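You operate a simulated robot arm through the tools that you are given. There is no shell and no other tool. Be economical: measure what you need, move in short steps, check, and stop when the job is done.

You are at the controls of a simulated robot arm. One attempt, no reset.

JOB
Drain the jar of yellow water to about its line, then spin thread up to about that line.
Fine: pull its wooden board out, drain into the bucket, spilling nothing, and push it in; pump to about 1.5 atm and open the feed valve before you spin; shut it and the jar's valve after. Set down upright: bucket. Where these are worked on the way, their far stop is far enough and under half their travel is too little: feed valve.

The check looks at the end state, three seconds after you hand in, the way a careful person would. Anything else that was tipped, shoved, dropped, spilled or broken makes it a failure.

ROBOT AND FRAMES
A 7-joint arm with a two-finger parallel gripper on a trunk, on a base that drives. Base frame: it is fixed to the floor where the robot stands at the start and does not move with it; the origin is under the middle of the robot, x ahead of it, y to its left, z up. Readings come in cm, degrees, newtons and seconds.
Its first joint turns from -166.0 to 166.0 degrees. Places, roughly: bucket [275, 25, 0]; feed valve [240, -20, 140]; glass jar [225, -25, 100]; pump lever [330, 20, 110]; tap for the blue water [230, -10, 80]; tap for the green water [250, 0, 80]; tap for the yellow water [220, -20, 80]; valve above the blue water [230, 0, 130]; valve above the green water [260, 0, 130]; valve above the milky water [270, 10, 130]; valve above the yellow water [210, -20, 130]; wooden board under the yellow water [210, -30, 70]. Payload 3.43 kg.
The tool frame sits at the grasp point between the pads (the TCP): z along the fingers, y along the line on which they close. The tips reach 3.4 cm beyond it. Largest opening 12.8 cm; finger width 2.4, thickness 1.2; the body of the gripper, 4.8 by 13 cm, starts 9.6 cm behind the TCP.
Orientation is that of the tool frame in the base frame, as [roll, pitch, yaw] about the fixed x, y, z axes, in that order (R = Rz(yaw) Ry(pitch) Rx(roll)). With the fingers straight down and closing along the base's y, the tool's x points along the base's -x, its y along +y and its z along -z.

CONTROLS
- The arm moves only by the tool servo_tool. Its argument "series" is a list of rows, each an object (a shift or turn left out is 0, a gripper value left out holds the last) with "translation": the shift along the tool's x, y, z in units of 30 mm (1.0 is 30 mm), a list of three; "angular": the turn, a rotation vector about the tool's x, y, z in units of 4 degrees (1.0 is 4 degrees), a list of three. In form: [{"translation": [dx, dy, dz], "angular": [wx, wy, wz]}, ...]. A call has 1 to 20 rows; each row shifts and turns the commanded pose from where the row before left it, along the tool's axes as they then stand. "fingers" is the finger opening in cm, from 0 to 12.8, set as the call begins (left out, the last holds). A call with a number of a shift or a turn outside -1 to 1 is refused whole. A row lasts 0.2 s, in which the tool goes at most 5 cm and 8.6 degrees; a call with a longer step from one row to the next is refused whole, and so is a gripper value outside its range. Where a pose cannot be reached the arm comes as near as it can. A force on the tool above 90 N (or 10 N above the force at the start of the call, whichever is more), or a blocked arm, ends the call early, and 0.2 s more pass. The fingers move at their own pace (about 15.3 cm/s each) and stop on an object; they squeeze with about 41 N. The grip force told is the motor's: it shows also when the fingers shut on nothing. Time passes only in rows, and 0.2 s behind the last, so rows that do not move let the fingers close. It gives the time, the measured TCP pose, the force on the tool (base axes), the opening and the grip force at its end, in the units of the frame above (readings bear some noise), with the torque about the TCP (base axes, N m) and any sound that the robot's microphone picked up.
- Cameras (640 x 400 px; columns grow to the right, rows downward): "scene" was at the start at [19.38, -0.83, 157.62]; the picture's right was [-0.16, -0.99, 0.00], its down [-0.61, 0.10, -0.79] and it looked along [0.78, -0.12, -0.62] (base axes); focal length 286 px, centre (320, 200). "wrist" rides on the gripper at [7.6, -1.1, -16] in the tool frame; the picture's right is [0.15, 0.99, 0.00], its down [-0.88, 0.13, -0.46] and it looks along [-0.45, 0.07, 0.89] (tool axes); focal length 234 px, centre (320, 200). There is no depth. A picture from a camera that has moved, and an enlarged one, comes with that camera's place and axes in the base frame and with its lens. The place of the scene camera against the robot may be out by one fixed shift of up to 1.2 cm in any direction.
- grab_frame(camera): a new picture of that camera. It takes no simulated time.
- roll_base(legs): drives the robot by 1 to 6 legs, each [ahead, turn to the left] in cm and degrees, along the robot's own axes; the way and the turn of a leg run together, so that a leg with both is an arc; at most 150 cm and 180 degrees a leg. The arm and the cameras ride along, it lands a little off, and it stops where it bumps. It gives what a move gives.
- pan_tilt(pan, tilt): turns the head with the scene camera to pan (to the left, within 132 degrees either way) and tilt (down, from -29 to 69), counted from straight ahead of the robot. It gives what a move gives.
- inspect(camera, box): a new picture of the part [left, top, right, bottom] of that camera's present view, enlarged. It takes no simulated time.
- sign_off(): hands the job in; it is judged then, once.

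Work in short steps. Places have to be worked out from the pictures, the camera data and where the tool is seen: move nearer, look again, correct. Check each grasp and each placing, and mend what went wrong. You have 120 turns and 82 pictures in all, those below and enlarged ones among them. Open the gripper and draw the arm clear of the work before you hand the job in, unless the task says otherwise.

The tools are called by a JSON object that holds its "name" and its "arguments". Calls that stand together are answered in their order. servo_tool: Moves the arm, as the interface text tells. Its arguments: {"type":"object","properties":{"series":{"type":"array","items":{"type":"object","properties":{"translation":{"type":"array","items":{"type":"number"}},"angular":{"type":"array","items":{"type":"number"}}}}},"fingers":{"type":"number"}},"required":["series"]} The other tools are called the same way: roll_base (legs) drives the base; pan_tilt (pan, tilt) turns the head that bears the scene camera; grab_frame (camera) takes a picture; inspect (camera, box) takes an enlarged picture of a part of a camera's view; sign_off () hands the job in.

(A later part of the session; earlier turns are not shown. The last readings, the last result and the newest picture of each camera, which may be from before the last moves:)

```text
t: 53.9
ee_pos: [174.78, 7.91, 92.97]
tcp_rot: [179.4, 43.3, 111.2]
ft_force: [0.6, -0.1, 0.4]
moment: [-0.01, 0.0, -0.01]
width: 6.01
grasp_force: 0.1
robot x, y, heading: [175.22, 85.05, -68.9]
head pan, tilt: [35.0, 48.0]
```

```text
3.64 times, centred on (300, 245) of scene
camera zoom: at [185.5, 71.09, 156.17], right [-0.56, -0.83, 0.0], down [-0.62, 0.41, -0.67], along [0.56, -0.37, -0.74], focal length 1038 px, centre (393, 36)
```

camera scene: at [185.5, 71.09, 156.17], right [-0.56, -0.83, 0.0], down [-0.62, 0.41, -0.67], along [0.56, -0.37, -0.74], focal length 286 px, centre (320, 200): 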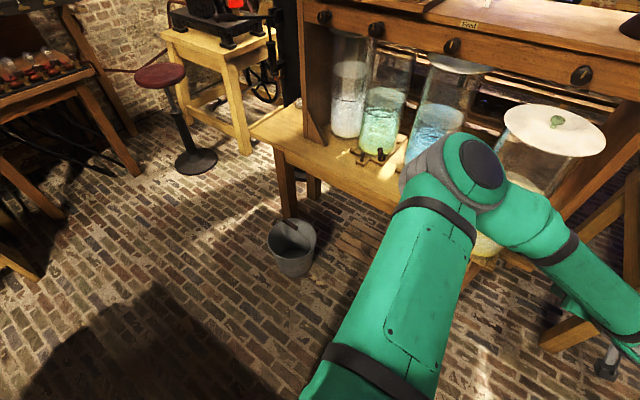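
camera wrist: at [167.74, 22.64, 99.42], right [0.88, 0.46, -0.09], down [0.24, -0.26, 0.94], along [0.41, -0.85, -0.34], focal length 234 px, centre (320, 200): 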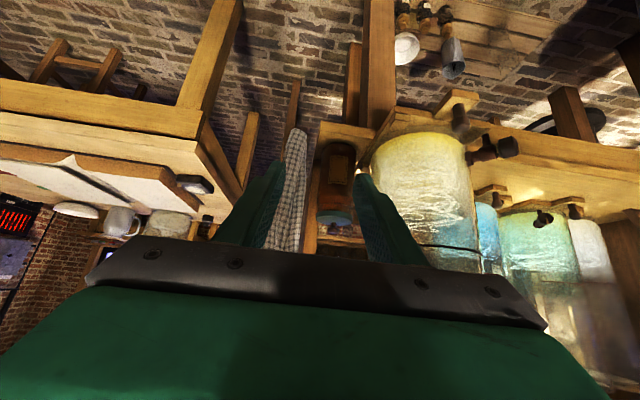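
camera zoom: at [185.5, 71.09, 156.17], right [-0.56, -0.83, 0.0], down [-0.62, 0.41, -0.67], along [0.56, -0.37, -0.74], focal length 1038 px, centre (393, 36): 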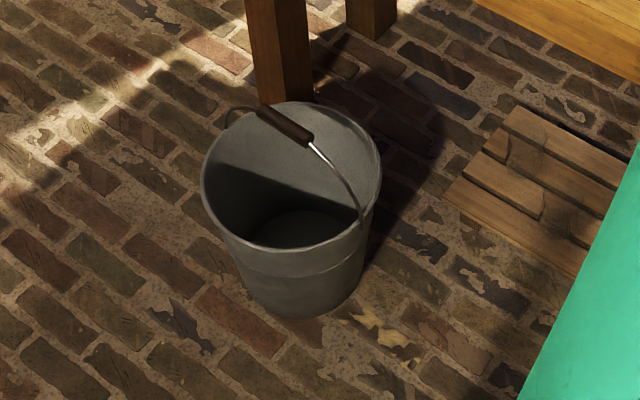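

Bail stands upright, grip at ≈(264,35,44), axis parallel to the bench. I'll retract and level the arm, then station the robot midway between bucket and spout.

{"name": "servo_tool", "arguments": {"series": [{"translation": [0.6, 0, -0.8]}, {"translation": [0.6, 0, -0.8]}, {"translation": [0.72, 0, -0.69]}, {"translation": [0.72, 0, -0.69]}, {"translation": [0.72, 0, -0.69]}, {"translation": [0.72, 0, -0.69]}, {"translation": [0.72, 0, -0.69]}, {"translation": [0.72, 0.5, -0.69]}, {"translation": [0.72, 0.5, -0.69]}, {}]}}

{"name": "roll_base", "arguments": {"legs": [[0, 57], [39, 0], [0, -57]]}}

{"name": "servo_tool", "arguments": {"series": [{"angular": [0, 1, 0], "translation": [0, 0.5, 0]}, {"angular": [0, 1, 0], "translation": [0, 0.5, 0]}, {"angular": [0, 1, 0], "translation": [0, 0.5, 0]}, {"angular": [0, 1, 0], "translation": [0, 0.5, 0]}, {"angular": [0, 1, 0], "translation": [0, 0.5, 0]}, {"angular": [0, 1, 0]}, {"angular": [0, 1, 0]}, {"angular": [0, 1, 0]}, {"angular": [0, 1, 0]}, {"angular": [0, 1, 0]}, {"angular": [0, 0.83, 0]}, {}]}}

{"name": "pan_tilt", "arguments": {"pan": 20, "tilt": 50}}

{"name": "grab_frame", "arguments": {"camera": "scene"}}

```text
t: 56.0
ee_pos: [167.63, 34.25, 94.18]
tcp_rot: [179.5, 43.2, 111.2]
ft_force: [-0.6, 0.4, 0.0]
moment: [0.0, -0.02, -0.02]
width: 6.0
grasp_force: 0.1
robot x, y, heading: [174.75, 85.14, -68.9]
head pan, tilt: [35.0, 48.0]
```

```text
t: 64.1
ee_pos: [203.32, 25.26, 94.23]
tcp_rot: [179.5, 43.3, 109.3]
ft_force: [0.4, 0.5, 0.3]
moment: [0.0, 0.03, 0.02]
width: 5.99
grasp_force: 0.0
robot x, y, heading: [212.56, 75.68, -71.1]
head pan, tilt: [35.0, 48.0]
```

```text
t: 66.7
ee_pos: [210.54, 27.75, 94.29]
tcp_rot: [179.7, -0.1, 109.7]
ft_force: [0.5, -0.9, 0.1]
moment: [0.02, -0.01, 0.0]
width: 6.02
grasp_force: 0.1
robot x, y, heading: [212.35, 75.33, -71.2]
head pan, tilt: [35.0, 48.0]
```

```text
t: 67.5
ee_pos: [210.58, 27.79, 94.36]
tcp_rot: [179.6, -0.1, 109.7]
ft_force: [1.0, 0.4, 0.1]
moment: [0.01, 0.02, 0.03]
width: 5.99
grasp_force: 0.1
robot x, y, heading: [212.33, 75.17, -71.1]
head pan, tilt: [20.0, 50.0]
```

```text
44 pictures are left
camera scene: at [221.05, 60.25, 155.9], right [-0.78, -0.63, 0.0], down [-0.48, 0.59, -0.64], along [0.41, -0.5, -0.77], focal length 286 px, centre (320, 200)
```

scene: 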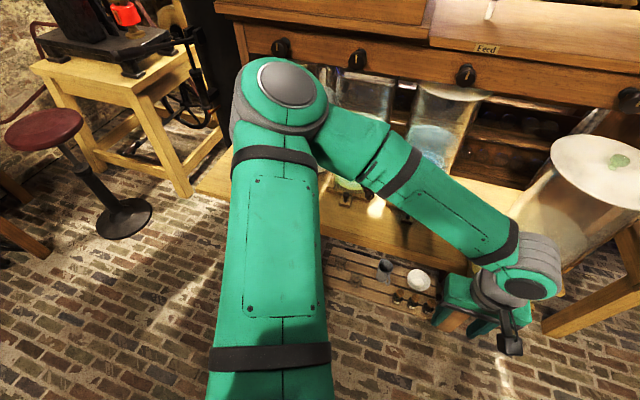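

Bucket is hidden behind the elbow. Move the hand over toward the bucket (staying at z≈70), then yaw 80° and look with the wrist camera.

{"name": "servo_tool", "arguments": {"series": [{"translation": [0, 0.95, 0.4]}, {"translation": [0, 0.95, 0.4]}, {"translation": [0, 0.95, 0.4]}, {"translation": [0, 0.95, 0.4]}, {"translation": [0, 0.95, 0.4]}, {"translation": [0, 0.95, 0.4]}, {"translation": [0, 0.95, 0.4]}, {"translation": [0, 0.95, 0.4]}, {"translation": [0, 0.95, 0.4]}, {"translation": [0, 0.95, 0.4]}, {"translation": [0, 0.95, 0.4]}, {"translation": [0, 0.95, 0.4]}, {"translation": [0, 0.95, 0.4]}, {"translation": [0, 0.95, 0.4]}, {"translation": [0, 0.95, 0.4]}, {"translation": [0, 0.95, 0.4]}, {"translation": [0, 0.95, 0.4]}, {}], "fingers": 8}}

{"name": "servo_tool", "arguments": {"series": [{"angular": [0, 0, -1]}, {"angular": [0, 0, -1]}, {"angular": [0, 0, -1]}, {"angular": [0, 0, -1]}, {"angular": [0, 0, -1]}, {"angular": [0, 0, -1]}, {"angular": [0, 0, -1]}, {"angular": [0, 0, -1]}, {"angular": [0, 0, -1]}, {"angular": [0, 0, -1]}, {"angular": [0, 0, -1]}, {"angular": [0, 0, -1]}, {"angular": [0, 0, -1]}, {"angular": [0, 0, -1]}, {"angular": [0, 0, -1]}, {"angular": [0, 0, -1]}, {"angular": [0, 0, -1]}, {"angular": [0, 0, -1]}, {"angular": [0, 0, -1]}, {"angular": [0, 0, -1]}]}}

{"name": "grab_frame", "arguments": {"camera": "wrist"}}

{"name": "grab_frame", "arguments": {"camera": "scene"}}

```text
t: 71.3
ee_pos: [256.35, 44.45, 74.47]
tcp_rot: [179.7, -0.1, 109.7]
ft_force: [-0.7, 0.3, -0.6]
moment: [0.0, 0.0, -0.01]
width: 7.93
grasp_force: 0.1
robot x, y, heading: [212.25, 75.36, -70.6]
head pan, tilt: [20.0, 50.0]
```

```text
t: 75.5
ee_pos: [256.24, 44.14, 74.35]
tcp_rot: [179.9, 0.4, -170.3]
ft_force: [1.2, 0.1, -0.6]
moment: [-0.01, 0.02, 0.01]
width: 8.0
grasp_force: 0.0
robot x, y, heading: [212.57, 75.77, -70.9]
head pan, tilt: [20.0, 50.0]
```

```text
43 pictures are left
camera wrist: at [248.94, 41.69, 90.18], right [-0.31, 0.95, 0.0], down [0.84, 0.28, 0.46], along [0.44, 0.14, -0.89], focal length 234 px, centre (320, 200)
```

wrist: 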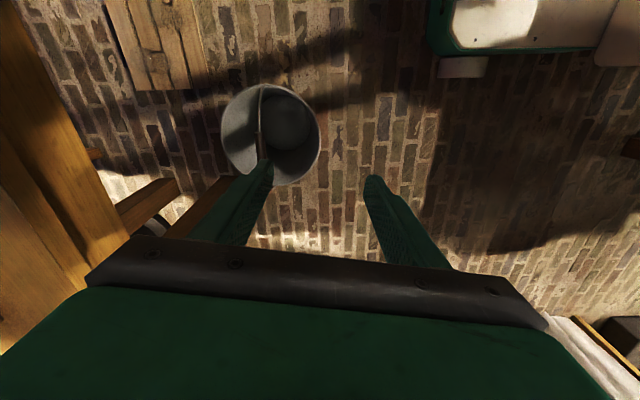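

```text
42 pictures are left
camera scene: at [221.06, 60.26, 155.9], right [-0.78, -0.63, 0.0], down [-0.48, 0.59, -0.64], along [0.41, -0.5, -0.77], focal length 286 px, centre (320, 200)
```

scene: 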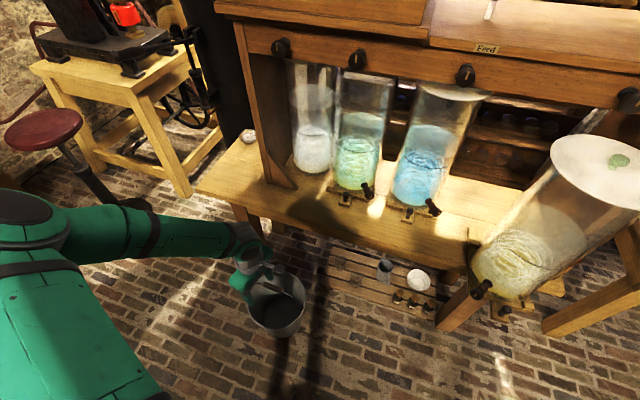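

Grip ≈ (264.8,34.3,43.5). Center over it at z≈60 with 10° more yaw, then verify.

{"name": "servo_tool", "arguments": {"series": [{"translation": [-0.4526, -0.743, 0.9]}, {"translation": [-0.4526, -0.743, 0.9]}, {"translation": [-0.4526, -0.743, 0.9]}, {"translation": [-0.4526, -0.743, 0.9]}, {"translation": [-0.4526, -0.743, 0.9]}, {"angular": [0, 0, -0.9]}, {"angular": [0, 0, -0.9]}, {"angular": [0, 0, -0.9]}, {}]}}

{"name": "grab_frame", "arguments": {"camera": "wrist"}}

{"name": "inspect", "arguments": {"camera": "scene", "box": [180, 180, 360, 360]}}

```text
t: 77.5
ee_pos: [264.92, 34.3, 60.72]
tcp_rot: [179.9, 0.4, -159.5]
ft_force: [1.0, 0.2, -0.2]
moment: [0.03, -0.01, 0.01]
width: 8.02
grasp_force: 0.0
robot x, y, heading: [212.49, 75.5, -70.8]
head pan, tilt: [20.0, 50.0]
```

```text
41 pictures are left
camera wrist: at [258.22, 30.43, 76.66], right [-0.48, 0.88, 0.0], down [0.78, 0.43, 0.46], along [0.4, 0.22, -0.89], focal length 234 px, centre (320, 200)
```

wrist: 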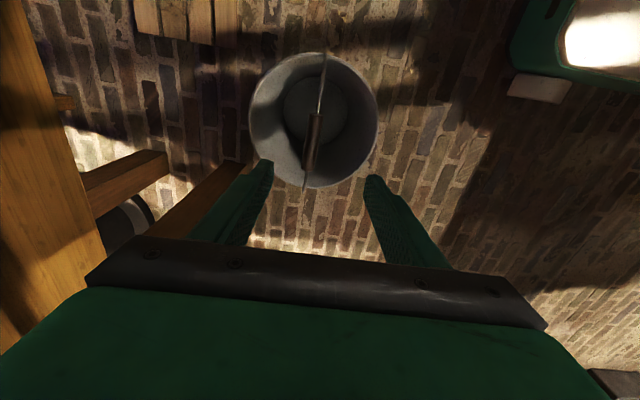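

```text
2.22 times, centred on (270, 270) of scene
camera zoom: at [221.06, 60.26, 155.9], right [-0.78, -0.63, 0.0], down [-0.48, 0.59, -0.64], along [0.41, -0.5, -0.77], focal length 634 px, centre (431, 44)
```

zoom: 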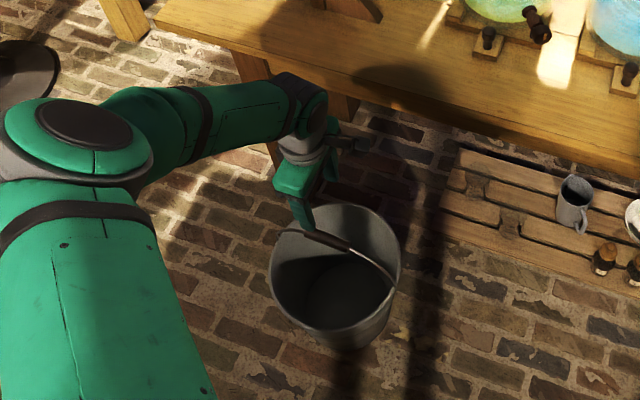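

Aligned with the bail; grip at ≈(266.3,33.3,43). Descend and close.

{"name": "servo_tool", "arguments": {"series": [{"translation": [-0.16, -0.24, 0.9]}, {"translation": [-0.16, -0.24, 0.9]}, {"translation": [0, 0, 1]}, {"translation": [0, 0, 1]}, {"translation": [0, 0, 1]}, {"translation": [0, 0, 1]}, {}]}}

{"name": "grab_frame", "arguments": {"camera": "wrist"}}

```text
t: 79.1
ee_pos: [266.08, 33.34, 46.23]
tcp_rot: [179.9, 0.3, -159.5]
ft_force: [-0.7, 0.2, 0.3]
moment: [-0.01, -0.03, 0.01]
width: 7.98
grasp_force: 0.0
out of reach, approached as far as the arm can: row 6
robot x, y, heading: [212.46, 75.68, -70.7]
head pan, tilt: [20.0, 50.0]
```

```text
39 pictures are left
camera wrist: at [259.46, 29.42, 62.29], right [-0.48, 0.88, 0.0], down [0.78, 0.43, 0.46], along [0.4, 0.22, -0.89], focal length 234 px, centre (320, 200)
```

wrist: 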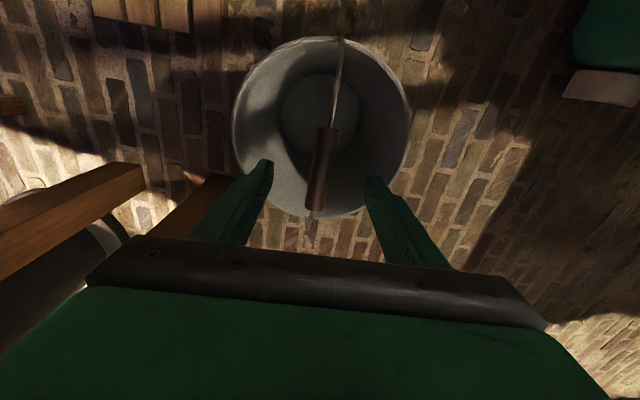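

Out of reach by ~5 cm; grip is at z≈41. Lift, shift the arm outward 8 cm, drive ahead 8 cm, then descend again.

{"name": "servo_tool", "arguments": {"series": [{"translation": [0, 0, -1]}, {"translation": [0, 0, -1]}, {"translation": [0, 0.9, 0]}, {"translation": [0, 0.9, 0]}, {"translation": [0, 0.87, 0]}, {}]}}

{"name": "roll_base", "arguments": {"legs": [[10, 0]]}}

{"name": "grab_frame", "arguments": {"camera": "wrist"}}

```text
t: 80.5
ee_pos: [263.46, 40.93, 52.31]
tcp_rot: [179.8, 0.5, -159.4]
ft_force: [-0.1, 0.2, 0.3]
moment: [0.02, -0.05, -0.01]
width: 7.99
grasp_force: 0.0
robot x, y, heading: [212.39, 75.64, -70.6]
head pan, tilt: [20.0, 50.0]
```

```text
t: 81.6
ee_pos: [266.7, 31.57, 52.34]
tcp_rot: [179.9, 0.4, -159.5]
ft_force: [-0.2, 0.7, 0.4]
moment: [0.01, 0.02, 0.03]
width: 7.99
grasp_force: 0.2
robot x, y, heading: [215.8, 66.26, -71.0]
head pan, tilt: [20.0, 50.0]
```

```text
38 pictures are left
camera wrist: at [260.0, 27.74, 68.25], right [-0.48, 0.87, 0.0], down [0.78, 0.43, 0.46], along [0.4, 0.22, -0.89], focal length 234 px, centre (320, 200)
```

wrist: 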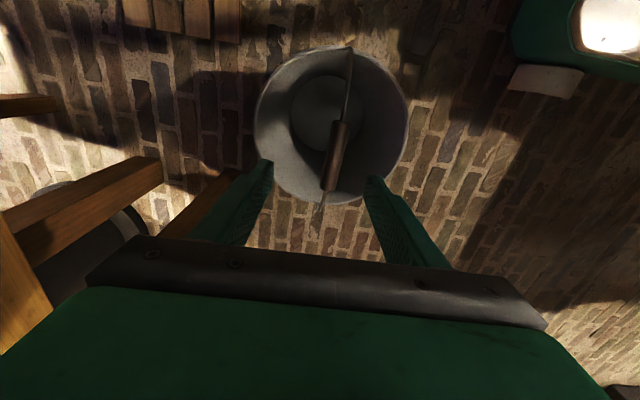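

Reposition by +1.8 cm and descend 11.3 cm to the grip.

{"name": "servo_tool", "arguments": {"series": [{"translation": [0, 0.3, 0.5]}, {"translation": [0, 0.29, 0.8]}, {"translation": [0, 0, 0.9]}, {"translation": [0, 0, 0.9]}, {"translation": [0, 0, 0.7]}, {}]}}

{"name": "servo_tool", "arguments": {"series": [{}, {}, {}, {}], "fingers": 0}}

{"name": "servo_tool", "arguments": {"series": [{"translation": [0, 0, -0.5]}, {"translation": [0, 0, -0.7]}, {"translation": [0, 0, -0.7]}, {"translation": [0, 0, -0.7]}, {"translation": [0, 0, -0.7]}, {}, {}]}}

{"name": "grab_frame", "arguments": {"camera": "scene"}}

```text
t: 83.0
ee_pos: [266.28, 33.27, 41.08]
tcp_rot: [180.0, 0.5, -159.6]
ft_force: [-0.1, 0.4, 0.5]
moment: [0.03, 0.01, -0.04]
width: 8.0
grasp_force: 0.0
robot x, y, heading: [215.39, 66.44, -71.1]
head pan, tilt: [20.0, 50.0]
```

```text
t: 84.0
ee_pos: [266.18, 33.28, 41.06]
tcp_rot: [179.9, 0.3, -159.5]
ft_force: [-3.3, -0.5, 0.6]
moment: [-0.28, 0.69, -0.1]
width: 2.27
grasp_force: 40.6
robot x, y, heading: [215.96, 66.22, -71.2]
head pan, tilt: [20.0, 50.0]
```

```text
t: 85.6
ee_pos: [266.18, 33.34, 50.79]
tcp_rot: [179.9, 0.3, -159.4]
ft_force: [0.0, -0.7, -10.0]
moment: [-0.08, 0.1, 0.0]
width: 2.24
grasp_force: 41.2
robot x, y, heading: [215.71, 66.6, -71.0]
head pan, tilt: [20.0, 50.0]
```

```text
37 pictures are left
camera scene: at [224.26, 50.99, 155.89], right [-0.78, -0.63, 0.0], down [-0.48, 0.6, -0.64], along [0.4, -0.5, -0.77], focal length 286 px, centre (320, 200)
```

scene: 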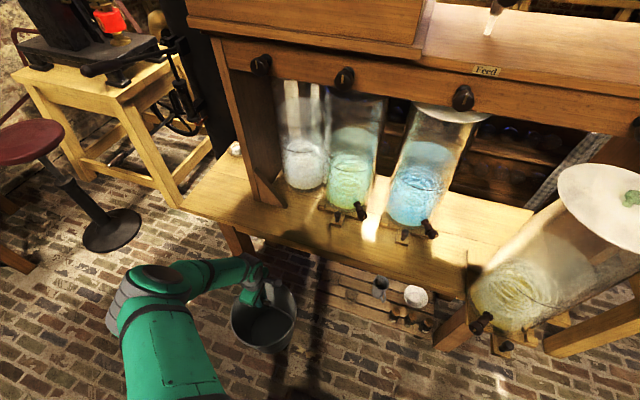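

Bucket lifted (~1 kg). Carry it outward a little, then sideways toward the spout, tilting the hand outward so it stays clear of the tap and jar.

{"name": "servo_tool", "arguments": {"series": [{"translation": [0, 0.5, -0.2]}, {"translation": [0, 0.7, -0.3]}, {"translation": [0.4, 0.6, 0]}, {"translation": [0.6, 0.2, 0]}, {"translation": [0.7, 0, 0]}, {"translation": [0.7, 0, 0]}, {"translation": [0.7, 0, 0]}, {"translation": [0.7, 0, 0]}, {"translation": [0.7, 0, 0]}, {"translation": [0.7, 0, 0]}, {"translation": [0.7, 0, 0]}, {"translation": [0.7, 0, 0]}, {"translation": [0.7, 0, 0]}, {"translation": [0.7, 0, 0]}, {"translation": [0.7, 0, 0]}, {"translation": [0.6, 0, 0]}, {"translation": [0.3, 0, 0]}, {}]}}

{"name": "servo_tool", "arguments": {"series": [{"angular": [0.6, 0, 0]}, {"angular": [0.8, 0, 0]}, {"angular": [0.8, 0, 0]}, {"angular": [0.8, 0, 0]}, {"angular": [0.8, 0, 0]}, {"angular": [0.8, 0, 0]}, {"angular": [0.8, 0, 0]}, {"angular": [0.8, 0, 0]}, {"angular": [0.8, 0, 0]}, {"angular": [0.8, 0, 0]}, {"angular": [0.8, 0, 0]}, {"angular": [0.8, 0, 0]}, {"angular": [0.8, 0, 0]}, {"angular": [0.8, 0, 0]}, {}]}}

{"name": "pan_tilt", "arguments": {"pan": -5, "tilt": 50}}

{"name": "grab_frame", "arguments": {"camera": "scene"}}

```text
t: 89.4
ee_pos: [236.92, 28.88, 52.18]
tcp_rot: [179.9, 0.3, -159.5]
ft_force: [0.5, 0.1, -11.6]
moment: [-0.03, 0.1, 0.01]
width: 2.24
grasp_force: 41.0
robot x, y, heading: [215.37, 65.92, -71.0]
head pan, tilt: [20.0, 50.0]
```

```text
t: 92.6
ee_pos: [237.06, 28.83, 52.17]
tcp_rot: [-161.6, 0.3, -159.5]
ft_force: [0.4, 0.3, -12.5]
moment: [0.14, 0.17, -0.03]
width: 2.24
grasp_force: 41.0
out of reach, approached as far as the arm can: row 7, 8, 9, 10, 11, 12, 13, 14
robot x, y, heading: [215.38, 66.53, -71.1]
head pan, tilt: [20.0, 50.0]
```

```text
t: 93.5
ee_pos: [237.19, 28.64, 52.16]
tcp_rot: [-161.8, 0.3, -159.5]
ft_force: [-0.3, 0.0, -11.1]
moment: [0.19, 0.21, 0.02]
width: 2.27
grasp_force: 40.8
robot x, y, heading: [215.44, 66.07, -71.0]
head pan, tilt: [-5.0, 50.0]
```

```text
36 pictures are left
camera scene: at [221.27, 49.5, 155.9], right [-0.97, -0.24, 0.0], down [-0.19, 0.74, -0.64], along [0.16, -0.62, -0.77], focal length 286 px, centre (320, 200)
```

scene: 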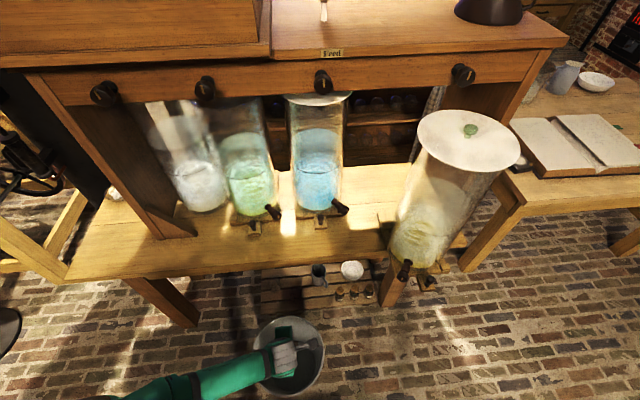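

Too close for tilting; back the base up 20 cm with the bucket, then complete the tilt.

{"name": "roll_base", "arguments": {"legs": [[-20, 0]]}}

{"name": "servo_tool", "arguments": {"series": [{"translation": [0.5, -0.35, 0.35]}, {"translation": [0.5, -0.35, 0.35]}, {"translation": [0.5, -0.35, 0.35]}, {"translation": [0.5, -0.35, 0.35]}, {"translation": [0.5, -0.35, 0.35]}, {"translation": [0.5, -0.35, 0.35]}, {"translation": [0.5, -0.35, 0.35]}, {}]}}

{"name": "grab_frame", "arguments": {"camera": "scene"}}

```text
t: 95.1
ee_pos: [230.53, 47.7, 52.07]
tcp_rot: [-161.7, 0.3, -159.5]
ft_force: [-0.3, 0.0, -11.3]
moment: [0.0, 0.13, 0.0]
width: 2.27
grasp_force: 41.4
robot x, y, heading: [209.15, 85.31, -71.0]
head pan, tilt: [-5.0, 50.0]
```

```text
t: 96.9
ee_pos: [224.11, 35.35, 47.53]
tcp_rot: [-161.8, 0.4, -159.4]
ft_force: [0.6, -0.2, -10.6]
moment: [0.01, 0.13, 0.07]
width: 2.26
grasp_force: 41.2
robot x, y, heading: [209.18, 85.17, -70.9]
head pan, tilt: [-5.0, 50.0]
```

```text
35 pictures are left
camera scene: at [214.71, 68.48, 155.89], right [-0.97, -0.24, 0.0], down [-0.19, 0.74, -0.64], along [0.16, -0.62, -0.77], focal length 286 px, centre (320, 200)
```

scene: 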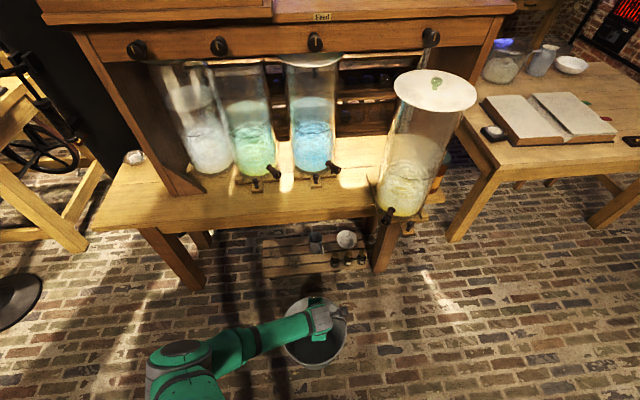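

Good view. Tilt the rest (26° more) here and check.

{"name": "servo_tool", "arguments": {"series": [{"angular": [0.8, 0, 0]}, {"angular": [0.8, 0, 0]}, {"angular": [0.8, 0, 0]}, {"angular": [0.8, 0, 0]}, {"angular": [0.8, 0, 0]}, {"angular": [0.8, 0, 0]}, {"angular": [0.8, 0, 0]}, {"angular": [0.8, 0, 0]}, {}]}}

```text
t: 98.9
ee_pos: [223.24, 34.38, 47.44]
tcp_rot: [-156.3, 1.1, -159.6]
ft_force: [-0.7, 0.5, -11.4]
moment: [0.14, 0.2, -0.02]
width: 2.25
grasp_force: 41.1
out of reach, approached as far as the arm can: row 2, 3, 4, 5, 6, 7, 8
robot x, y, heading: [208.99, 85.4, -71.0]
head pan, tilt: [-5.0, 50.0]
```

Reach is still limiting; move further toward the spout side first, then tilt more.

{"name": "servo_tool", "arguments": {"series": [{"translation": [0.68, -0.29, 0.126]}, {"translation": [0.68, -0.29, 0.126]}, {"translation": [0.68, -0.29, 0.126]}, {"translation": [0.68, -0.29, 0.126]}, {"translation": [0.68, -0.29, 0.126]}, {"translation": [0.68, -0.29, 0.126]}, {"translation": [0.68, -0.29, 0.126]}, {"translation": [0.68, -0.29, 0.126]}, {"translation": [0.68, -0.29, 0.126]}, {"angular": [0.8, 0, 0]}, {"angular": [0.8, 0, 0]}, {"angular": [0.8, 0, 0]}, {"angular": [0.8, 0, 0]}, {"angular": [0.8, 0, 0]}, {"angular": [0.8, 0, 0]}, {}]}}

{"name": "grab_frame", "arguments": {"camera": "scene"}}

```text
t: 102.3
ee_pos: [209.03, 19.76, 47.09]
tcp_rot: [-137.0, 1.1, -159.3]
ft_force: [0.8, -0.3, -12.2]
moment: [0.19, 0.25, 0.0]
width: 2.23
grasp_force: 41.0
robot x, y, heading: [208.93, 85.31, -71.2]
head pan, tilt: [-5.0, 50.0]
```

```text
34 pictures are left
camera scene: at [214.69, 68.47, 155.89], right [-0.97, -0.24, 0.0], down [-0.19, 0.74, -0.64], along [0.16, -0.62, -0.77], focal length 286 px, centre (320, 200)
```

scene: 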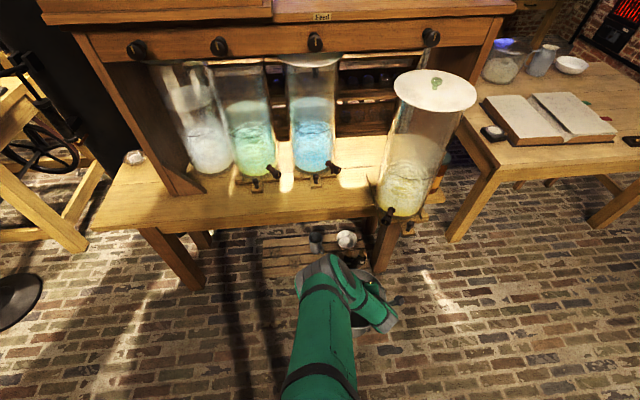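

Tilted 43°, bail hanging vertical. Legs and shelf are well clear. Move bucket centre to ≈(204,11), then inspect alignment before lowering.

{"name": "servo_tool", "arguments": {"series": [{"translation": [0.51, -0.31, 0.287]}, {"translation": [0.51, -0.31, 0.287]}, {"translation": [0.51, -0.31, 0.287]}, {"translation": [0.51, -0.31, 0.287]}, {"translation": [0.51, -0.31, 0.287]}, {}, {}]}}

{"name": "inspect", "arguments": {"camera": "scene", "box": [320, 170, 460, 360]}}

{"name": "grab_frame", "arguments": {"camera": "wrist"}}

```text
t: 103.9
ee_pos: [204.03, 11.28, 47.14]
tcp_rot: [-136.9, 1.1, -159.5]
ft_force: [0.1, 0.0, 0.2]
moment: [-0.01, 0.02, 0.0]
width: 0.0
grasp_force: 32.7
robot x, y, heading: [208.8, 85.29, -70.8]
head pan, tilt: [-5.0, 50.0]
```

```text
2.11 times, centred on (390, 265) of scene
camera zoom: at [214.69, 68.5, 155.9], right [-0.97, -0.24, 0.0], down [-0.19, 0.74, -0.64], along [0.16, -0.62, -0.77], focal length 601 px, centre (173, 63)
```

zoom: 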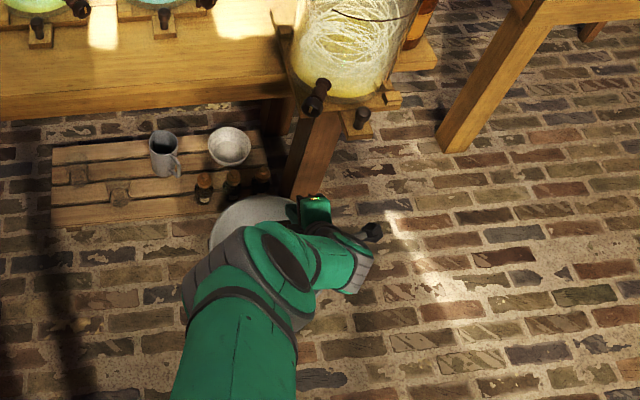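

```text
32 pictures are left
camera wrist: at [193.24, 17.83, 59.39], right [-0.38, 0.63, -0.68], down [0.68, 0.69, 0.26], along [0.63, -0.36, -0.69], focal length 234 px, centre (320, 200)
```

wrist: 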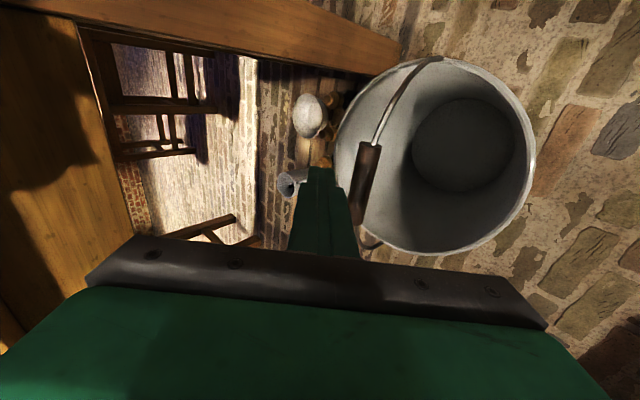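

The grip slipped off and the bucket settled; fingers are empty. Draw the hand back along its axis and look at how the bucket stands.

{"name": "servo_tool", "arguments": {"series": [{"translation": [0.2, 0, -0.9]}, {"translation": [0.3, 0, -0.9]}, {"translation": [0.5, 0, -0.9]}, {"translation": [0.7, 0, -0.9]}, {"translation": [0.9, 0, -0.5]}, {"translation": [0.9, 0, -0.5]}, {"translation": [0.9, 0, 0]}, {}], "fingers": 5}}

{"name": "inspect", "arguments": {"camera": "scene", "box": [310, 170, 450, 330]}}

```text
t: 105.7
ee_pos: [188.16, 15.61, 57.04]
tcp_rot: [-137.0, 1.2, -159.5]
ft_force: [0.1, -0.2, -0.4]
moment: [0.05, 0.0, -0.02]
width: 5.0
grasp_force: 0.1
robot x, y, heading: [209.0, 85.64, -71.0]
head pan, tilt: [-5.0, 50.0]
```

```text
2.50 times, centred on (380, 250) of scene
camera zoom: at [214.69, 68.5, 155.9], right [-0.97, -0.24, 0.0], down [-0.19, 0.74, -0.64], along [0.16, -0.62, -0.77], focal length 714 px, centre (170, 75)
```

zoom: 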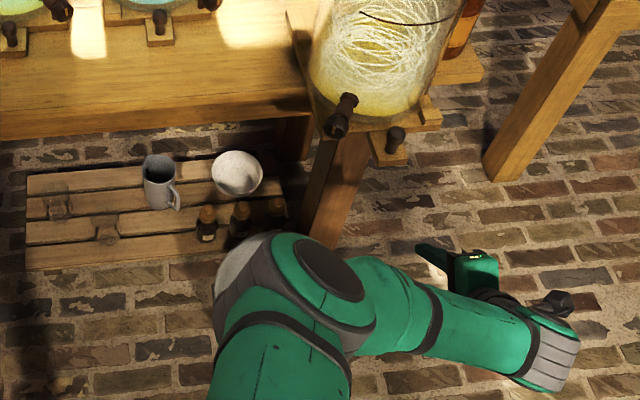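

{"name": "grab_frame", "arguments": {"camera": "wrist"}}

```text
30 pictures are left
camera wrist: at [177.38, 22.21, 69.38], right [-0.38, 0.63, -0.68], down [0.68, 0.69, 0.26], along [0.63, -0.36, -0.69], focal length 234 px, centre (320, 200)
```

wrist: 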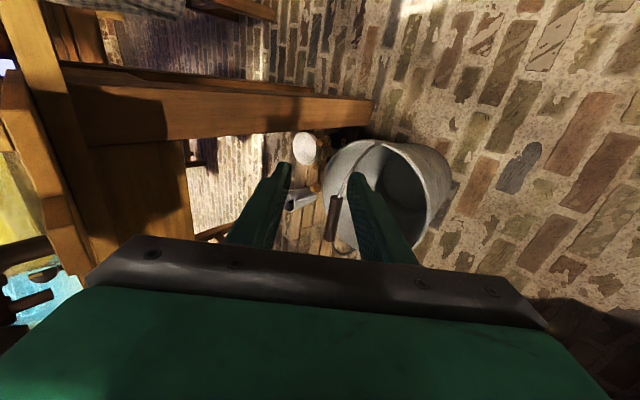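

Bucket stands upright near (202–208, 12). Swing the hand outward-left so the scene camera sees bucket and spout unobstructed.

{"name": "servo_tool", "arguments": {"series": [{"translation": [0, 0, -1]}, {"translation": [0, 0, -1]}, {"translation": [0, 0, -1]}, {"translation": [0, -0.6, -0.7]}, {"translation": [-1, -0.6, -0.6]}, {"translation": [-1, 0, 0]}, {"translation": [-1, 0, 0]}, {"translation": [-1, 0, 0]}, {"translation": [-1, 0, 0]}, {"translation": [-1, 0, 0]}, {"translation": [-1, 0, 0]}, {"translation": [-1, 0, 0]}, {"translation": [-1, 0, 0]}, {"translation": [-1, 0, 0]}, {"translation": [-1, 0, 0]}, {"translation": [-1, 0, 0]}, {"translation": [-1, 0, 0]}, {"translation": [-1, 0, 0]}, {"translation": [-1, 0, 0]}, {}]}}

{"name": "inspect", "arguments": {"camera": "scene", "box": [310, 170, 450, 330]}}

```text
t: 109.9
ee_pos: [220.33, 29.77, 76.58]
tcp_rot: [-137.8, 1.7, -158.8]
ft_force: [0.1, 0.0, 0.0]
moment: [0.02, -0.01, 0.02]
width: 5.0
grasp_force: 0.0
out of reach, approached as far as the arm can: row 14, 15, 16, 17, 18, 19
robot x, y, heading: [209.15, 85.53, -71.0]
head pan, tilt: [-5.0, 50.0]
```

```text
2.50 times, centred on (380, 250) of scene
camera zoom: at [214.7, 68.5, 155.9], right [-0.97, -0.24, 0.0], down [-0.19, 0.74, -0.64], along [0.16, -0.62, -0.77], focal length 714 px, centre (170, 75)
```

zoom: 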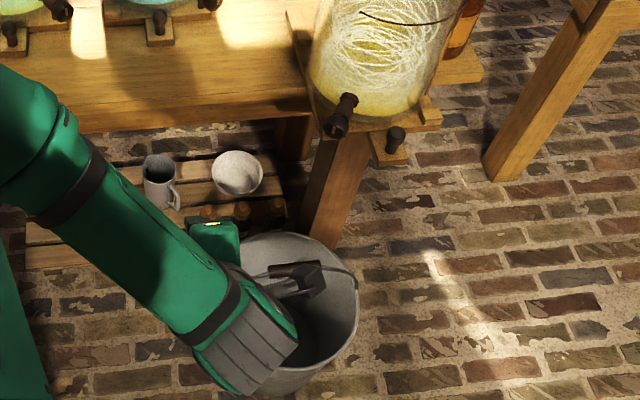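

Same-camera comparison puts the spout ~6–7 cm inward of the bucket centre — too little margin. I'll nudge the bucket ~4.5 cm inward with closed fingers low on its wall; first drive up 8 cm and reposition the hand outward of it.

{"name": "roll_base", "arguments": {"legs": [[8, 0]]}}

{"name": "servo_tool", "arguments": {"series": [{"angular": [-1, 0, 0]}, {"angular": [-1, 0, 0]}, {"angular": [-1, 0, 0]}, {"angular": [-1, 0, 0]}, {"angular": [-1, 0, 0]}, {"angular": [-0.5, 0, 0]}, {"translation": [0.0, 0.8, -0.3]}, {"translation": [0.3, 0.8, -0.3]}, {"translation": [0.8, 0.8, -0.3]}, {"translation": [0.8, 0.8, -0.3]}, {"translation": [0.8, 0.8, -0.3]}, {"translation": [0.8, 0.8, -0.3]}, {"translation": [0.8, 0.8, -0.3]}, {"translation": [0.8, 0, 0]}, {"translation": [0.8, 0, 0]}, {}], "fingers": 0}}

{"name": "grab_frame", "arguments": {"camera": "scene"}}

```text
t: 111.0
ee_pos: [222.8, 22.26, 76.53]
tcp_rot: [-137.8, 1.7, -158.8]
ft_force: [-0.3, 0.0, 0.6]
moment: [0.02, 0.01, 0.0]
width: 5.0
grasp_force: 0.0
robot x, y, heading: [211.66, 77.76, -70.9]
head pan, tilt: [-5.0, 50.0]
```

```text
t: 114.4
ee_pos: [199.82, 32.77, 76.11]
tcp_rot: [-159.7, 1.8, -158.8]
ft_force: [0.5, -0.9, -0.9]
moment: [-0.04, -0.01, -0.01]
width: 0.0
grasp_force: 32.6
robot x, y, heading: [211.98, 77.92, -70.9]
head pan, tilt: [-5.0, 50.0]
```

```text
28 pictures are left
camera scene: at [217.3, 60.95, 155.9], right [-0.97, -0.24, 0.0], down [-0.19, 0.74, -0.64], along [0.16, -0.62, -0.77], focal length 286 px, centre (320, 200)
```

scene: 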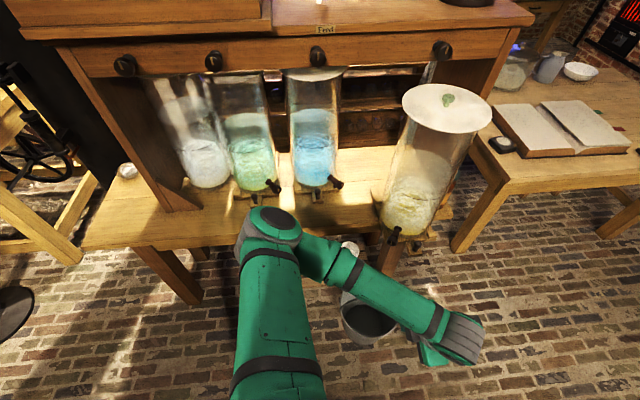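

Descend outward of the bucket, then tilt back to ~42° so the palm clears the rim.

{"name": "servo_tool", "arguments": {"series": [{"translation": [0, 0.345, 0.932]}, {"translation": [0, 0.345, 0.932]}, {"translation": [0, 0.345, 0.932]}, {"translation": [0, 0.345, 0.932]}, {"translation": [0, 0.345, 0.932]}, {"translation": [0, 0.345, 0.932]}, {"translation": [0, 0.345, 0.932]}, {"translation": [0, 0.345, 0.932]}, {"translation": [0, 0.345, 0.932]}, {"translation": [0, 0.345, 0.932]}, {"translation": [0, 0.345, 0.932]}, {"translation": [0, 0.345, 0.932]}, {"translation": [0, 0.345, 0.932]}, {"translation": [0, 0.345, 0.932]}, {"translation": [0, 0.345, 0.932]}, {"translation": [0, 0.345, 0.932]}, {}]}}

{"name": "servo_tool", "arguments": {"series": [{"angular": [1, 0, 0]}, {"angular": [1, 0, 0]}, {"angular": [1, 0, 0]}, {"angular": [1, 0, 0]}, {"angular": [1, 0, 0]}, {"angular": [0.5, 0, 0]}, {}]}}

{"name": "grab_frame", "arguments": {"camera": "wrist"}}

```text
t: 118.0
ee_pos: [201.14, 33.1, 28.63]
tcp_rot: [-159.7, 1.6, -158.8]
ft_force: [-0.9, -0.2, 0.0]
moment: [0.01, 0.02, 0.01]
width: 0.02
grasp_force: 33.2
robot x, y, heading: [211.62, 77.64, -71.0]
head pan, tilt: [-5.0, 50.0]
```

```text
t: 119.6
ee_pos: [201.76, 33.01, 28.78]
tcp_rot: [-137.6, 1.7, -158.8]
ft_force: [-0.3, -0.1, -0.3]
moment: [0.04, -0.02, 0.0]
width: 0.0
grasp_force: 33.0
out of reach, approached as far as the arm can: row 6
robot x, y, heading: [211.37, 78.09, -70.8]
head pan, tilt: [-5.0, 50.0]
```

```text
27 pictures are left
camera wrist: at [190.85, 39.21, 41.08], right [-0.38, 0.64, -0.67], down [0.67, 0.69, 0.28], along [0.64, -0.34, -0.69], focal length 234 px, centre (320, 200)
```

wrist: 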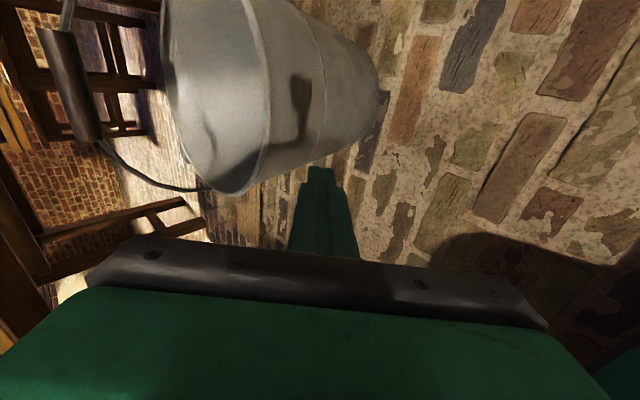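

Tilt good. Shift 3 cm right to the bucket's centreline and lower to z≈17.

{"name": "servo_tool", "arguments": {"series": [{"translation": [0.25, 0.67, 0.73]}, {"translation": [0.25, 0.67, 0.73]}, {"translation": [0.25, 0.67, 0.73]}, {"translation": [0.25, 0.67, 0.73]}, {}]}}

{"name": "grab_frame", "arguments": {"camera": "wrist"}}

```text
t: 120.8
ee_pos: [201.86, 32.85, 28.73]
tcp_rot: [-137.8, 1.7, -158.8]
ft_force: [-0.3, -1.1, 0.8]
moment: [-0.03, -0.02, 0.02]
width: 0.0
grasp_force: 33.1
out of reach, approached as far as the arm can: row 1, 2, 3, 4
robot x, y, heading: [211.56, 78.03, -71.1]
head pan, tilt: [-5.0, 50.0]
```

```text
26 pictures are left
camera wrist: at [190.85, 39.21, 41.08], right [-0.38, 0.64, -0.67], down [0.67, 0.69, 0.28], along [0.64, -0.34, -0.69], focal length 234 px, centre (320, 200)
```

wrist: 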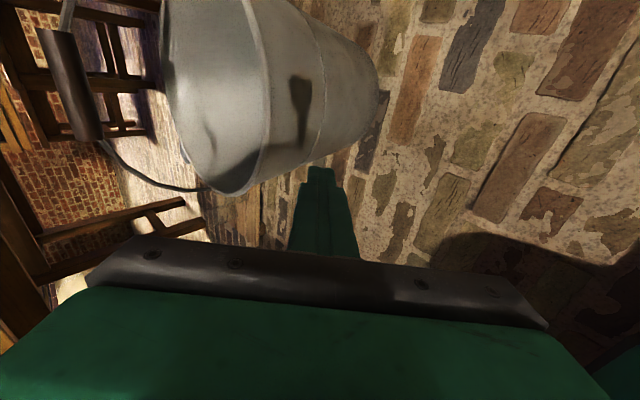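

The tilted wrist can't go lower. Instead I'll untilt and yaw the hand 90° so its thin side faces the bucket, which needs only ~20° lean.

{"name": "servo_tool", "arguments": {"series": [{"angular": [-1, 0, 0]}, {"angular": [-1, 0, 0]}, {"angular": [-1, 0, 0]}, {"angular": [-1, 0, 0]}, {"angular": [-1, 0, 0], "translation": [0, 0, -0.5]}, {"angular": [-1, 0, 0], "translation": [0, 0, -0.5]}, {"angular": [-1, 0, 0], "translation": [0, 0, -0.5]}, {"angular": [-1, 0, 0], "translation": [0, 0, -0.5]}, {"angular": [-1, 0, 0]}, {"angular": [-1, 0, 0]}, {"angular": [-0.5, 0, 0]}, {}]}}

{"name": "servo_tool", "arguments": {"series": [{"angular": [0, 0, 1]}, {"angular": [0, 0, 1]}, {"angular": [0, 0, 1]}, {"angular": [0, 0, 1]}, {"angular": [0, 0, 1]}, {"angular": [0, 0, 1]}, {"angular": [0, 0, 1]}, {"angular": [0, 0, 1]}, {"angular": [0, 0, 1]}, {"angular": [0, 0, 1]}, {"angular": [0, 0, 1]}, {"angular": [0, 0, 1]}, {"angular": [0, 0, 1]}, {"angular": [0, 0, 1]}, {"angular": [0, 0, 1]}, {"angular": [0, 0, 1]}, {"angular": [0, 0, 1]}, {"angular": [0, 0, 1]}, {"angular": [0, 0, 1]}, {"angular": [0, 0, 1]}]}}

{"name": "servo_tool", "arguments": {"series": [{"angular": [0, 0, 1]}, {"angular": [0, 0, 1]}, {"angular": [0, 0, 0.8]}, {"angular": [0, -1, 0]}, {"angular": [0, -1, 0]}, {"angular": [0, -1, 0]}, {"angular": [0, -1, 0]}, {"angular": [0, -1, 0]}, {}]}}

```text
t: 123.4
ee_pos: [200.93, 34.53, 34.58]
tcp_rot: [-179.9, 1.7, -158.8]
ft_force: [0.8, -0.3, 0.2]
moment: [0.05, 0.06, -0.01]
width: 0.0
grasp_force: 32.9
robot x, y, heading: [211.43, 77.81, -71.2]
head pan, tilt: [-5.0, 50.0]
```

```text
t: 127.6
ee_pos: [200.96, 34.68, 34.6]
tcp_rot: [178.3, 0.5, 121.1]
ft_force: [-0.5, -0.5, 0.4]
moment: [-0.03, -0.02, -0.04]
width: 0.0
grasp_force: 33.2
robot x, y, heading: [211.45, 77.63, -70.8]
head pan, tilt: [-5.0, 50.0]
```

```text
t: 129.6
ee_pos: [200.93, 34.63, 34.49]
tcp_rot: [178.1, 20.3, 109.4]
ft_force: [-0.8, 0.7, 0.0]
moment: [-0.01, 0.02, -0.02]
width: 0.02
grasp_force: 33.5
robot x, y, heading: [211.42, 77.88, -71.2]
head pan, tilt: [-5.0, 50.0]
```

Now lower to z≈13.5 beside the bucket, shifted onto its centreline.

{"name": "servo_tool", "arguments": {"series": [{"translation": [0.347, -0.133, 0.92]}, {"translation": [0.347, -0.133, 0.92]}, {"translation": [0.347, -0.133, 0.92]}, {"translation": [0.347, -0.133, 0.92]}, {"translation": [0.347, -0.133, 0.92]}, {"translation": [0.347, -0.133, 0.92]}, {"translation": [0.347, -0.133, 0.92]}, {}]}}

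{"name": "grab_frame", "arguments": {"camera": "wrist"}}

```text
t: 131.4
ee_pos: [199.92, 33.88, 25.87]
tcp_rot: [178.0, 20.2, 109.3]
ft_force: [0.2, 0.2, 0.5]
moment: [-0.02, -0.02, 0.02]
width: 0.0
grasp_force: 33.1
out of reach, approached as far as the arm can: row 4, 5, 6, 7
robot x, y, heading: [211.78, 77.92, -71.4]
head pan, tilt: [-5.0, 50.0]
```

```text
25 pictures are left
camera wrist: at [194.24, 45.12, 38.21], right [0.88, 0.47, -0.02], down [0.33, -0.59, 0.74], along [0.33, -0.66, -0.68], focal length 234 px, centre (320, 200)
```

wrist: 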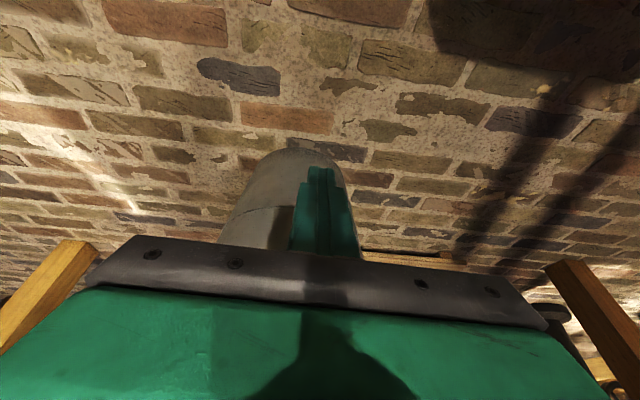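

Wrist-based estimates put the bucket centre near (203.5,11) and the spout ≈(204.7,7): ~4 cm off-centre inside an ~12 cm radius, so no push is needed. Raise the hand and turn it horizontal to face the tap knob.

{"name": "servo_tool", "arguments": {"series": [{"translation": [-0.347, 0, -0.938]}, {"translation": [-0.347, 0, -0.938]}, {"translation": [-0.347, 0, -0.938]}, {"translation": [-0.347, 0, -0.938]}, {"translation": [-0.347, 0, -0.938]}, {"translation": [-0.347, 0, -0.938]}, {"translation": [-0.347, 0, -0.938]}, {"translation": [-0.347, 0, -0.938]}, {"translation": [-0.347, 0, -0.938]}, {"translation": [-0.347, 0, -0.938]}, {"translation": [-0.347, 0, -0.938]}, {"translation": [-0.347, 0, -0.938]}, {"translation": [-0.347, 0, -0.938]}, {"translation": [-0.347, 0, -0.938]}, {"translation": [-0.347, 0, -0.938]}, {"translation": [-0.347, 0, -0.938]}, {"translation": [-0.347, 0, -0.938]}, {"translation": [-0.347, 0, -0.938]}, {"translation": [-0.347, 0, -0.938]}, {}], "fingers": 8}}

{"name": "roll_base", "arguments": {"legs": [[-10, 0]]}}

{"name": "servo_tool", "arguments": {"series": [{"angular": [0, -1, 0], "translation": [0, 0.5, 0]}, {"angular": [0, -1, 0], "translation": [0, 0.5, 0]}, {"angular": [0, -1, 0], "translation": [0, 0.5, 0]}, {"angular": [0, -1, 0], "translation": [0, 0.5, 0]}, {"angular": [0, -1, 0]}, {"angular": [0, -1, 0]}, {"angular": [0, -1, 0]}, {"angular": [0, -1, 0]}, {"angular": [0, -1, 0]}, {"angular": [0, -1, 0]}, {"angular": [0, -1, 0]}, {"angular": [0, -1, 0]}, {"angular": [0, -1, 0]}, {"angular": [0, -1, 0]}, {"angular": [0, -1, 0]}, {"angular": [0, -1, 0]}, {"angular": [0, -1, 0]}, {}]}}

{"name": "grab_frame", "arguments": {"camera": "wrist"}}

```text
t: 135.6
ee_pos: [198.13, 33.51, 82.6]
tcp_rot: [178.1, 20.2, 109.3]
ft_force: [0.5, -0.2, -0.3]
moment: [-0.03, 0.02, 0.0]
width: 8.0
grasp_force: 0.0
robot x, y, heading: [211.8, 78.13, -71.0]
head pan, tilt: [-5.0, 50.0]
```

```text
t: 136.7
ee_pos: [194.86, 43.19, 82.62]
tcp_rot: [178.1, 20.2, 109.4]
ft_force: [0.3, 1.0, -0.7]
moment: [0.02, 0.03, 0.01]
width: 7.99
grasp_force: 0.0
robot x, y, heading: [208.58, 87.38, -70.8]
head pan, tilt: [-5.0, 50.0]
```

```text
t: 140.5
ee_pos: [191.88, 36.27, 87.52]
tcp_rot: [173.1, 74.0, 103.9]
ft_force: [-0.3, -0.2, 0.2]
moment: [0.0, -0.03, 0.0]
width: 8.0
grasp_force: 0.1
out of reach, approached as far as the arm can: row 10, 11, 12, 13, 14, 15, 16, 17
robot x, y, heading: [208.55, 87.36, -71.1]
head pan, tilt: [-5.0, 50.0]
```

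```text
24 pictures are left
camera wrist: at [184.76, 52.11, 84.54], right [0.92, 0.39, -0.11], down [0.02, 0.22, 0.98], along [0.4, -0.9, 0.19], focal length 234 px, centre (320, 200)
```

wrist: 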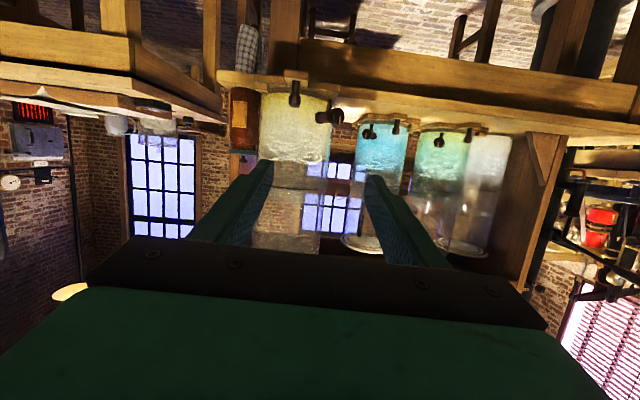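

{"name": "inspect", "arguments": {"camera": "wrist", "box": [260, 70, 380, 150]}}

```text
5.00 times, centred on (320, 110) of wrist
camera zoom: at [184.76, 52.11, 84.54], right [0.92, 0.39, -0.11], down [0.02, 0.22, 0.98], along [0.4, -0.9, 0.19], focal length 1171 px, centre (320, 650)
```

zoom: 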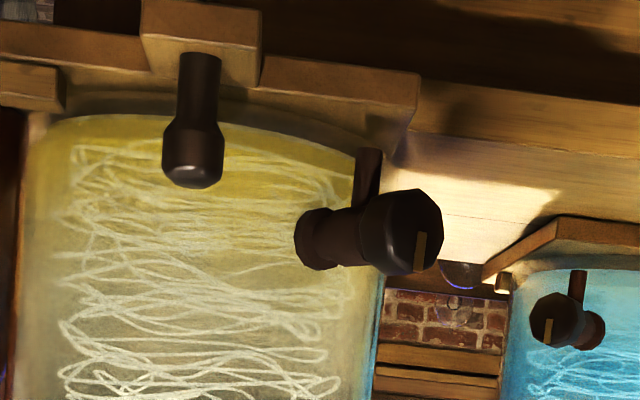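

Tap seen clearly: knob face ≈(205.1,10.7,77.3), flange ≈(203.6,6,77.3), spout ≈(204.4,7.9). Move to a standoff 10 cm out along the knob axis and turn the tool to face it.

{"name": "servo_tool", "arguments": {"series": [{"translation": [0.183, 0.387, 0.954]}, {"translation": [0.183, 0.387, 0.954]}, {"translation": [0.183, 0.387, 0.954]}, {"translation": [0.183, 0.387, 0.954]}, {"translation": [0.183, 0.387, 0.954]}, {"translation": [0.183, 0.387, 0.954]}, {"translation": [0.183, 0.387, 0.8]}, {}], "fingers": 7}}

{"name": "servo_tool", "arguments": {"series": [{"angular": [0.92, -0.03, 0.26]}, {"angular": [0.92, -0.03, 0.26]}, {"angular": [0.92, -0.03, 0.26]}, {"angular": [0.92, -0.03, 0.26]}, {"angular": [0.92, -0.03, 0.26]}, {"angular": [0.92, -0.03, 0.26]}, {"angular": [0.92, -0.03, 0.26]}, {"angular": [0.92, -0.03, 0.26]}, {"angular": [0.92, -0.03, 0.26]}, {"angular": [0.92, -0.03, 0.26]}, {"angular": [0, -0.9, 0]}, {"angular": [0, -0.9, 0]}, {"angular": [0, -0.9, 0]}, {"angular": [0, -0.9, 0]}, {}]}}

{"name": "grab_frame", "arguments": {"camera": "wrist"}}

```text
t: 142.3
ee_pos: [203.35, 22.19, 80.08]
tcp_rot: [172.5, 73.6, 104.1]
ft_force: [-0.1, 0.0, 0.8]
moment: [-0.02, 0.0, 0.0]
width: 7.0
grasp_force: 0.0
out of reach, approached as far as the arm can: row 6, 7
robot x, y, heading: [207.91, 87.46, -70.7]
head pan, tilt: [-5.0, 50.0]
```

```text
t: 145.5
ee_pos: [185.14, 23.02, 93.35]
tcp_rot: [149.4, 84.5, 62.0]
ft_force: [0.3, 0.4, 1.3]
moment: [0.01, 0.01, 0.02]
width: 7.0
grasp_force: 0.0
out of reach, approached as far as the arm can: row 1, 2, 3, 4, 5, 6, 7, 8, 9, 10, 11, 12, 13, 14
robot x, y, heading: [208.48, 87.29, -71.0]
head pan, tilt: [-5.0, 50.0]
```

```text
22 pictures are left
camera wrist: at [183.63, 39.29, 87.07], right [0.99, 0.06, -0.1], down [0.07, 0.39, 0.92], along [0.09, -0.92, 0.38], focal length 234 px, centre (320, 200)
```

wrist: 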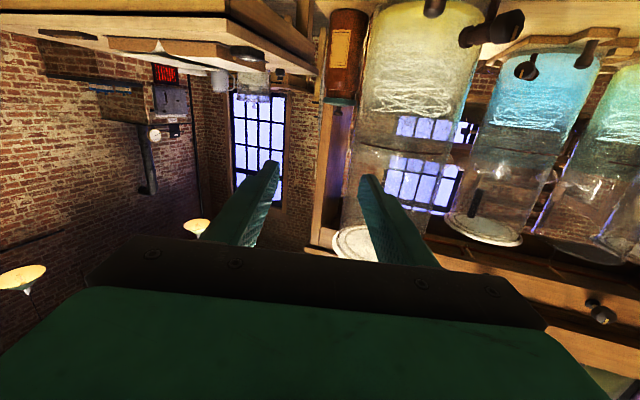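

The wrist folded out of alignment—robot is too near for a horizontal tool. Retract/pitch down, then re-station the robot about 95 cm out along the knob's axis.

{"name": "servo_tool", "arguments": {"series": [{"translation": [0, 0, -0.8], "angular": [0, 1, 0]}, {"translation": [0, 0, -0.8], "angular": [0, 1, 0]}, {"translation": [0, 0, -0.8], "angular": [0, 1, 0]}, {"translation": [0, 0, -0.8], "angular": [0, 1, 0]}, {"translation": [0, 0, -0.8], "angular": [0, 1, 0]}, {"translation": [0, 0, -0.8], "angular": [0, 1, 0]}, {"translation": [0, 0, -0.8], "angular": [0, 1, 0]}, {"translation": [0, 0, -0.5], "angular": [0, 1, 0]}, {"angular": [0, 1, 0]}, {"angular": [0, 1, 0]}, {}]}}

{"name": "roll_base", "arguments": {"legs": [[0, 99], [29, 0], [0, -136]]}}

```text
t: 147.9
ee_pos: [184.23, 40.25, 98.74]
tcp_rot: [176.1, 45.6, 89.0]
ft_force: [-0.5, 1.4, -0.2]
moment: [0.04, 0.01, 0.0]
width: 7.0
grasp_force: 0.1
robot x, y, heading: [208.15, 87.31, -70.8]
head pan, tilt: [-5.0, 50.0]
```

```text
t: 161.2
ee_pos: [185.02, 79.05, 98.7]
tcp_rot: [176.0, 45.6, 51.0]
ft_force: [0.7, 0.4, -0.6]
moment: [0.02, -0.01, -0.01]
width: 7.0
grasp_force: 0.1
robot x, y, heading: [233.06, 101.07, -108.7]
head pan, tilt: [-5.0, 50.0]
```

Robot is stationed on the knob's axis. Swing the hand left in front of the robot and yaw to heading −108°.

{"name": "servo_tool", "arguments": {"series": [{"translation": [0.237, 0.915, -0.241]}, {"translation": [0.237, 0.915, -0.241]}, {"translation": [0.237, 0.915, -0.241]}, {"translation": [0.237, 0.915, -0.241]}, {"translation": [0.237, 0.915, -0.241]}, {"translation": [0.237, 0.915, -0.241]}, {"translation": [0.237, 0.915, -0.241]}, {"translation": [0.237, 0.915, -0.241]}, {"translation": [0.237, 0.915, -0.241]}, {"translation": [0.237, 0.915, -0.241]}, {"translation": [0.237, 0.915, -0.241]}, {"translation": [0.237, 0.915, -0.241]}, {"translation": [0.237, 0.915, -0.241]}, {"angular": [-0.625, 0, -0.61]}, {"angular": [-0.625, 0, -0.61]}, {"angular": [-0.625, 0, -0.61]}, {"angular": [-0.625, 0, -0.61]}, {"angular": [-0.625, 0, -0.61]}, {"angular": [-0.625, 0, -0.61]}, {}]}}

```text
t: 165.4
ee_pos: [201.44, 60.41, 92.74]
tcp_rot: [176.4, 46.7, 72.1]
ft_force: [0.6, -1.2, 0.6]
moment: [-0.02, -0.03, 0.01]
width: 7.01
grasp_force: 0.1
out of reach, approached as far as the arm can: row 3, 4, 5, 6, 7, 8, 9, 10, 11, 12, 13
robot x, y, heading: [233.39, 100.87, -108.8]
head pan, tilt: [-5.0, 50.0]
```

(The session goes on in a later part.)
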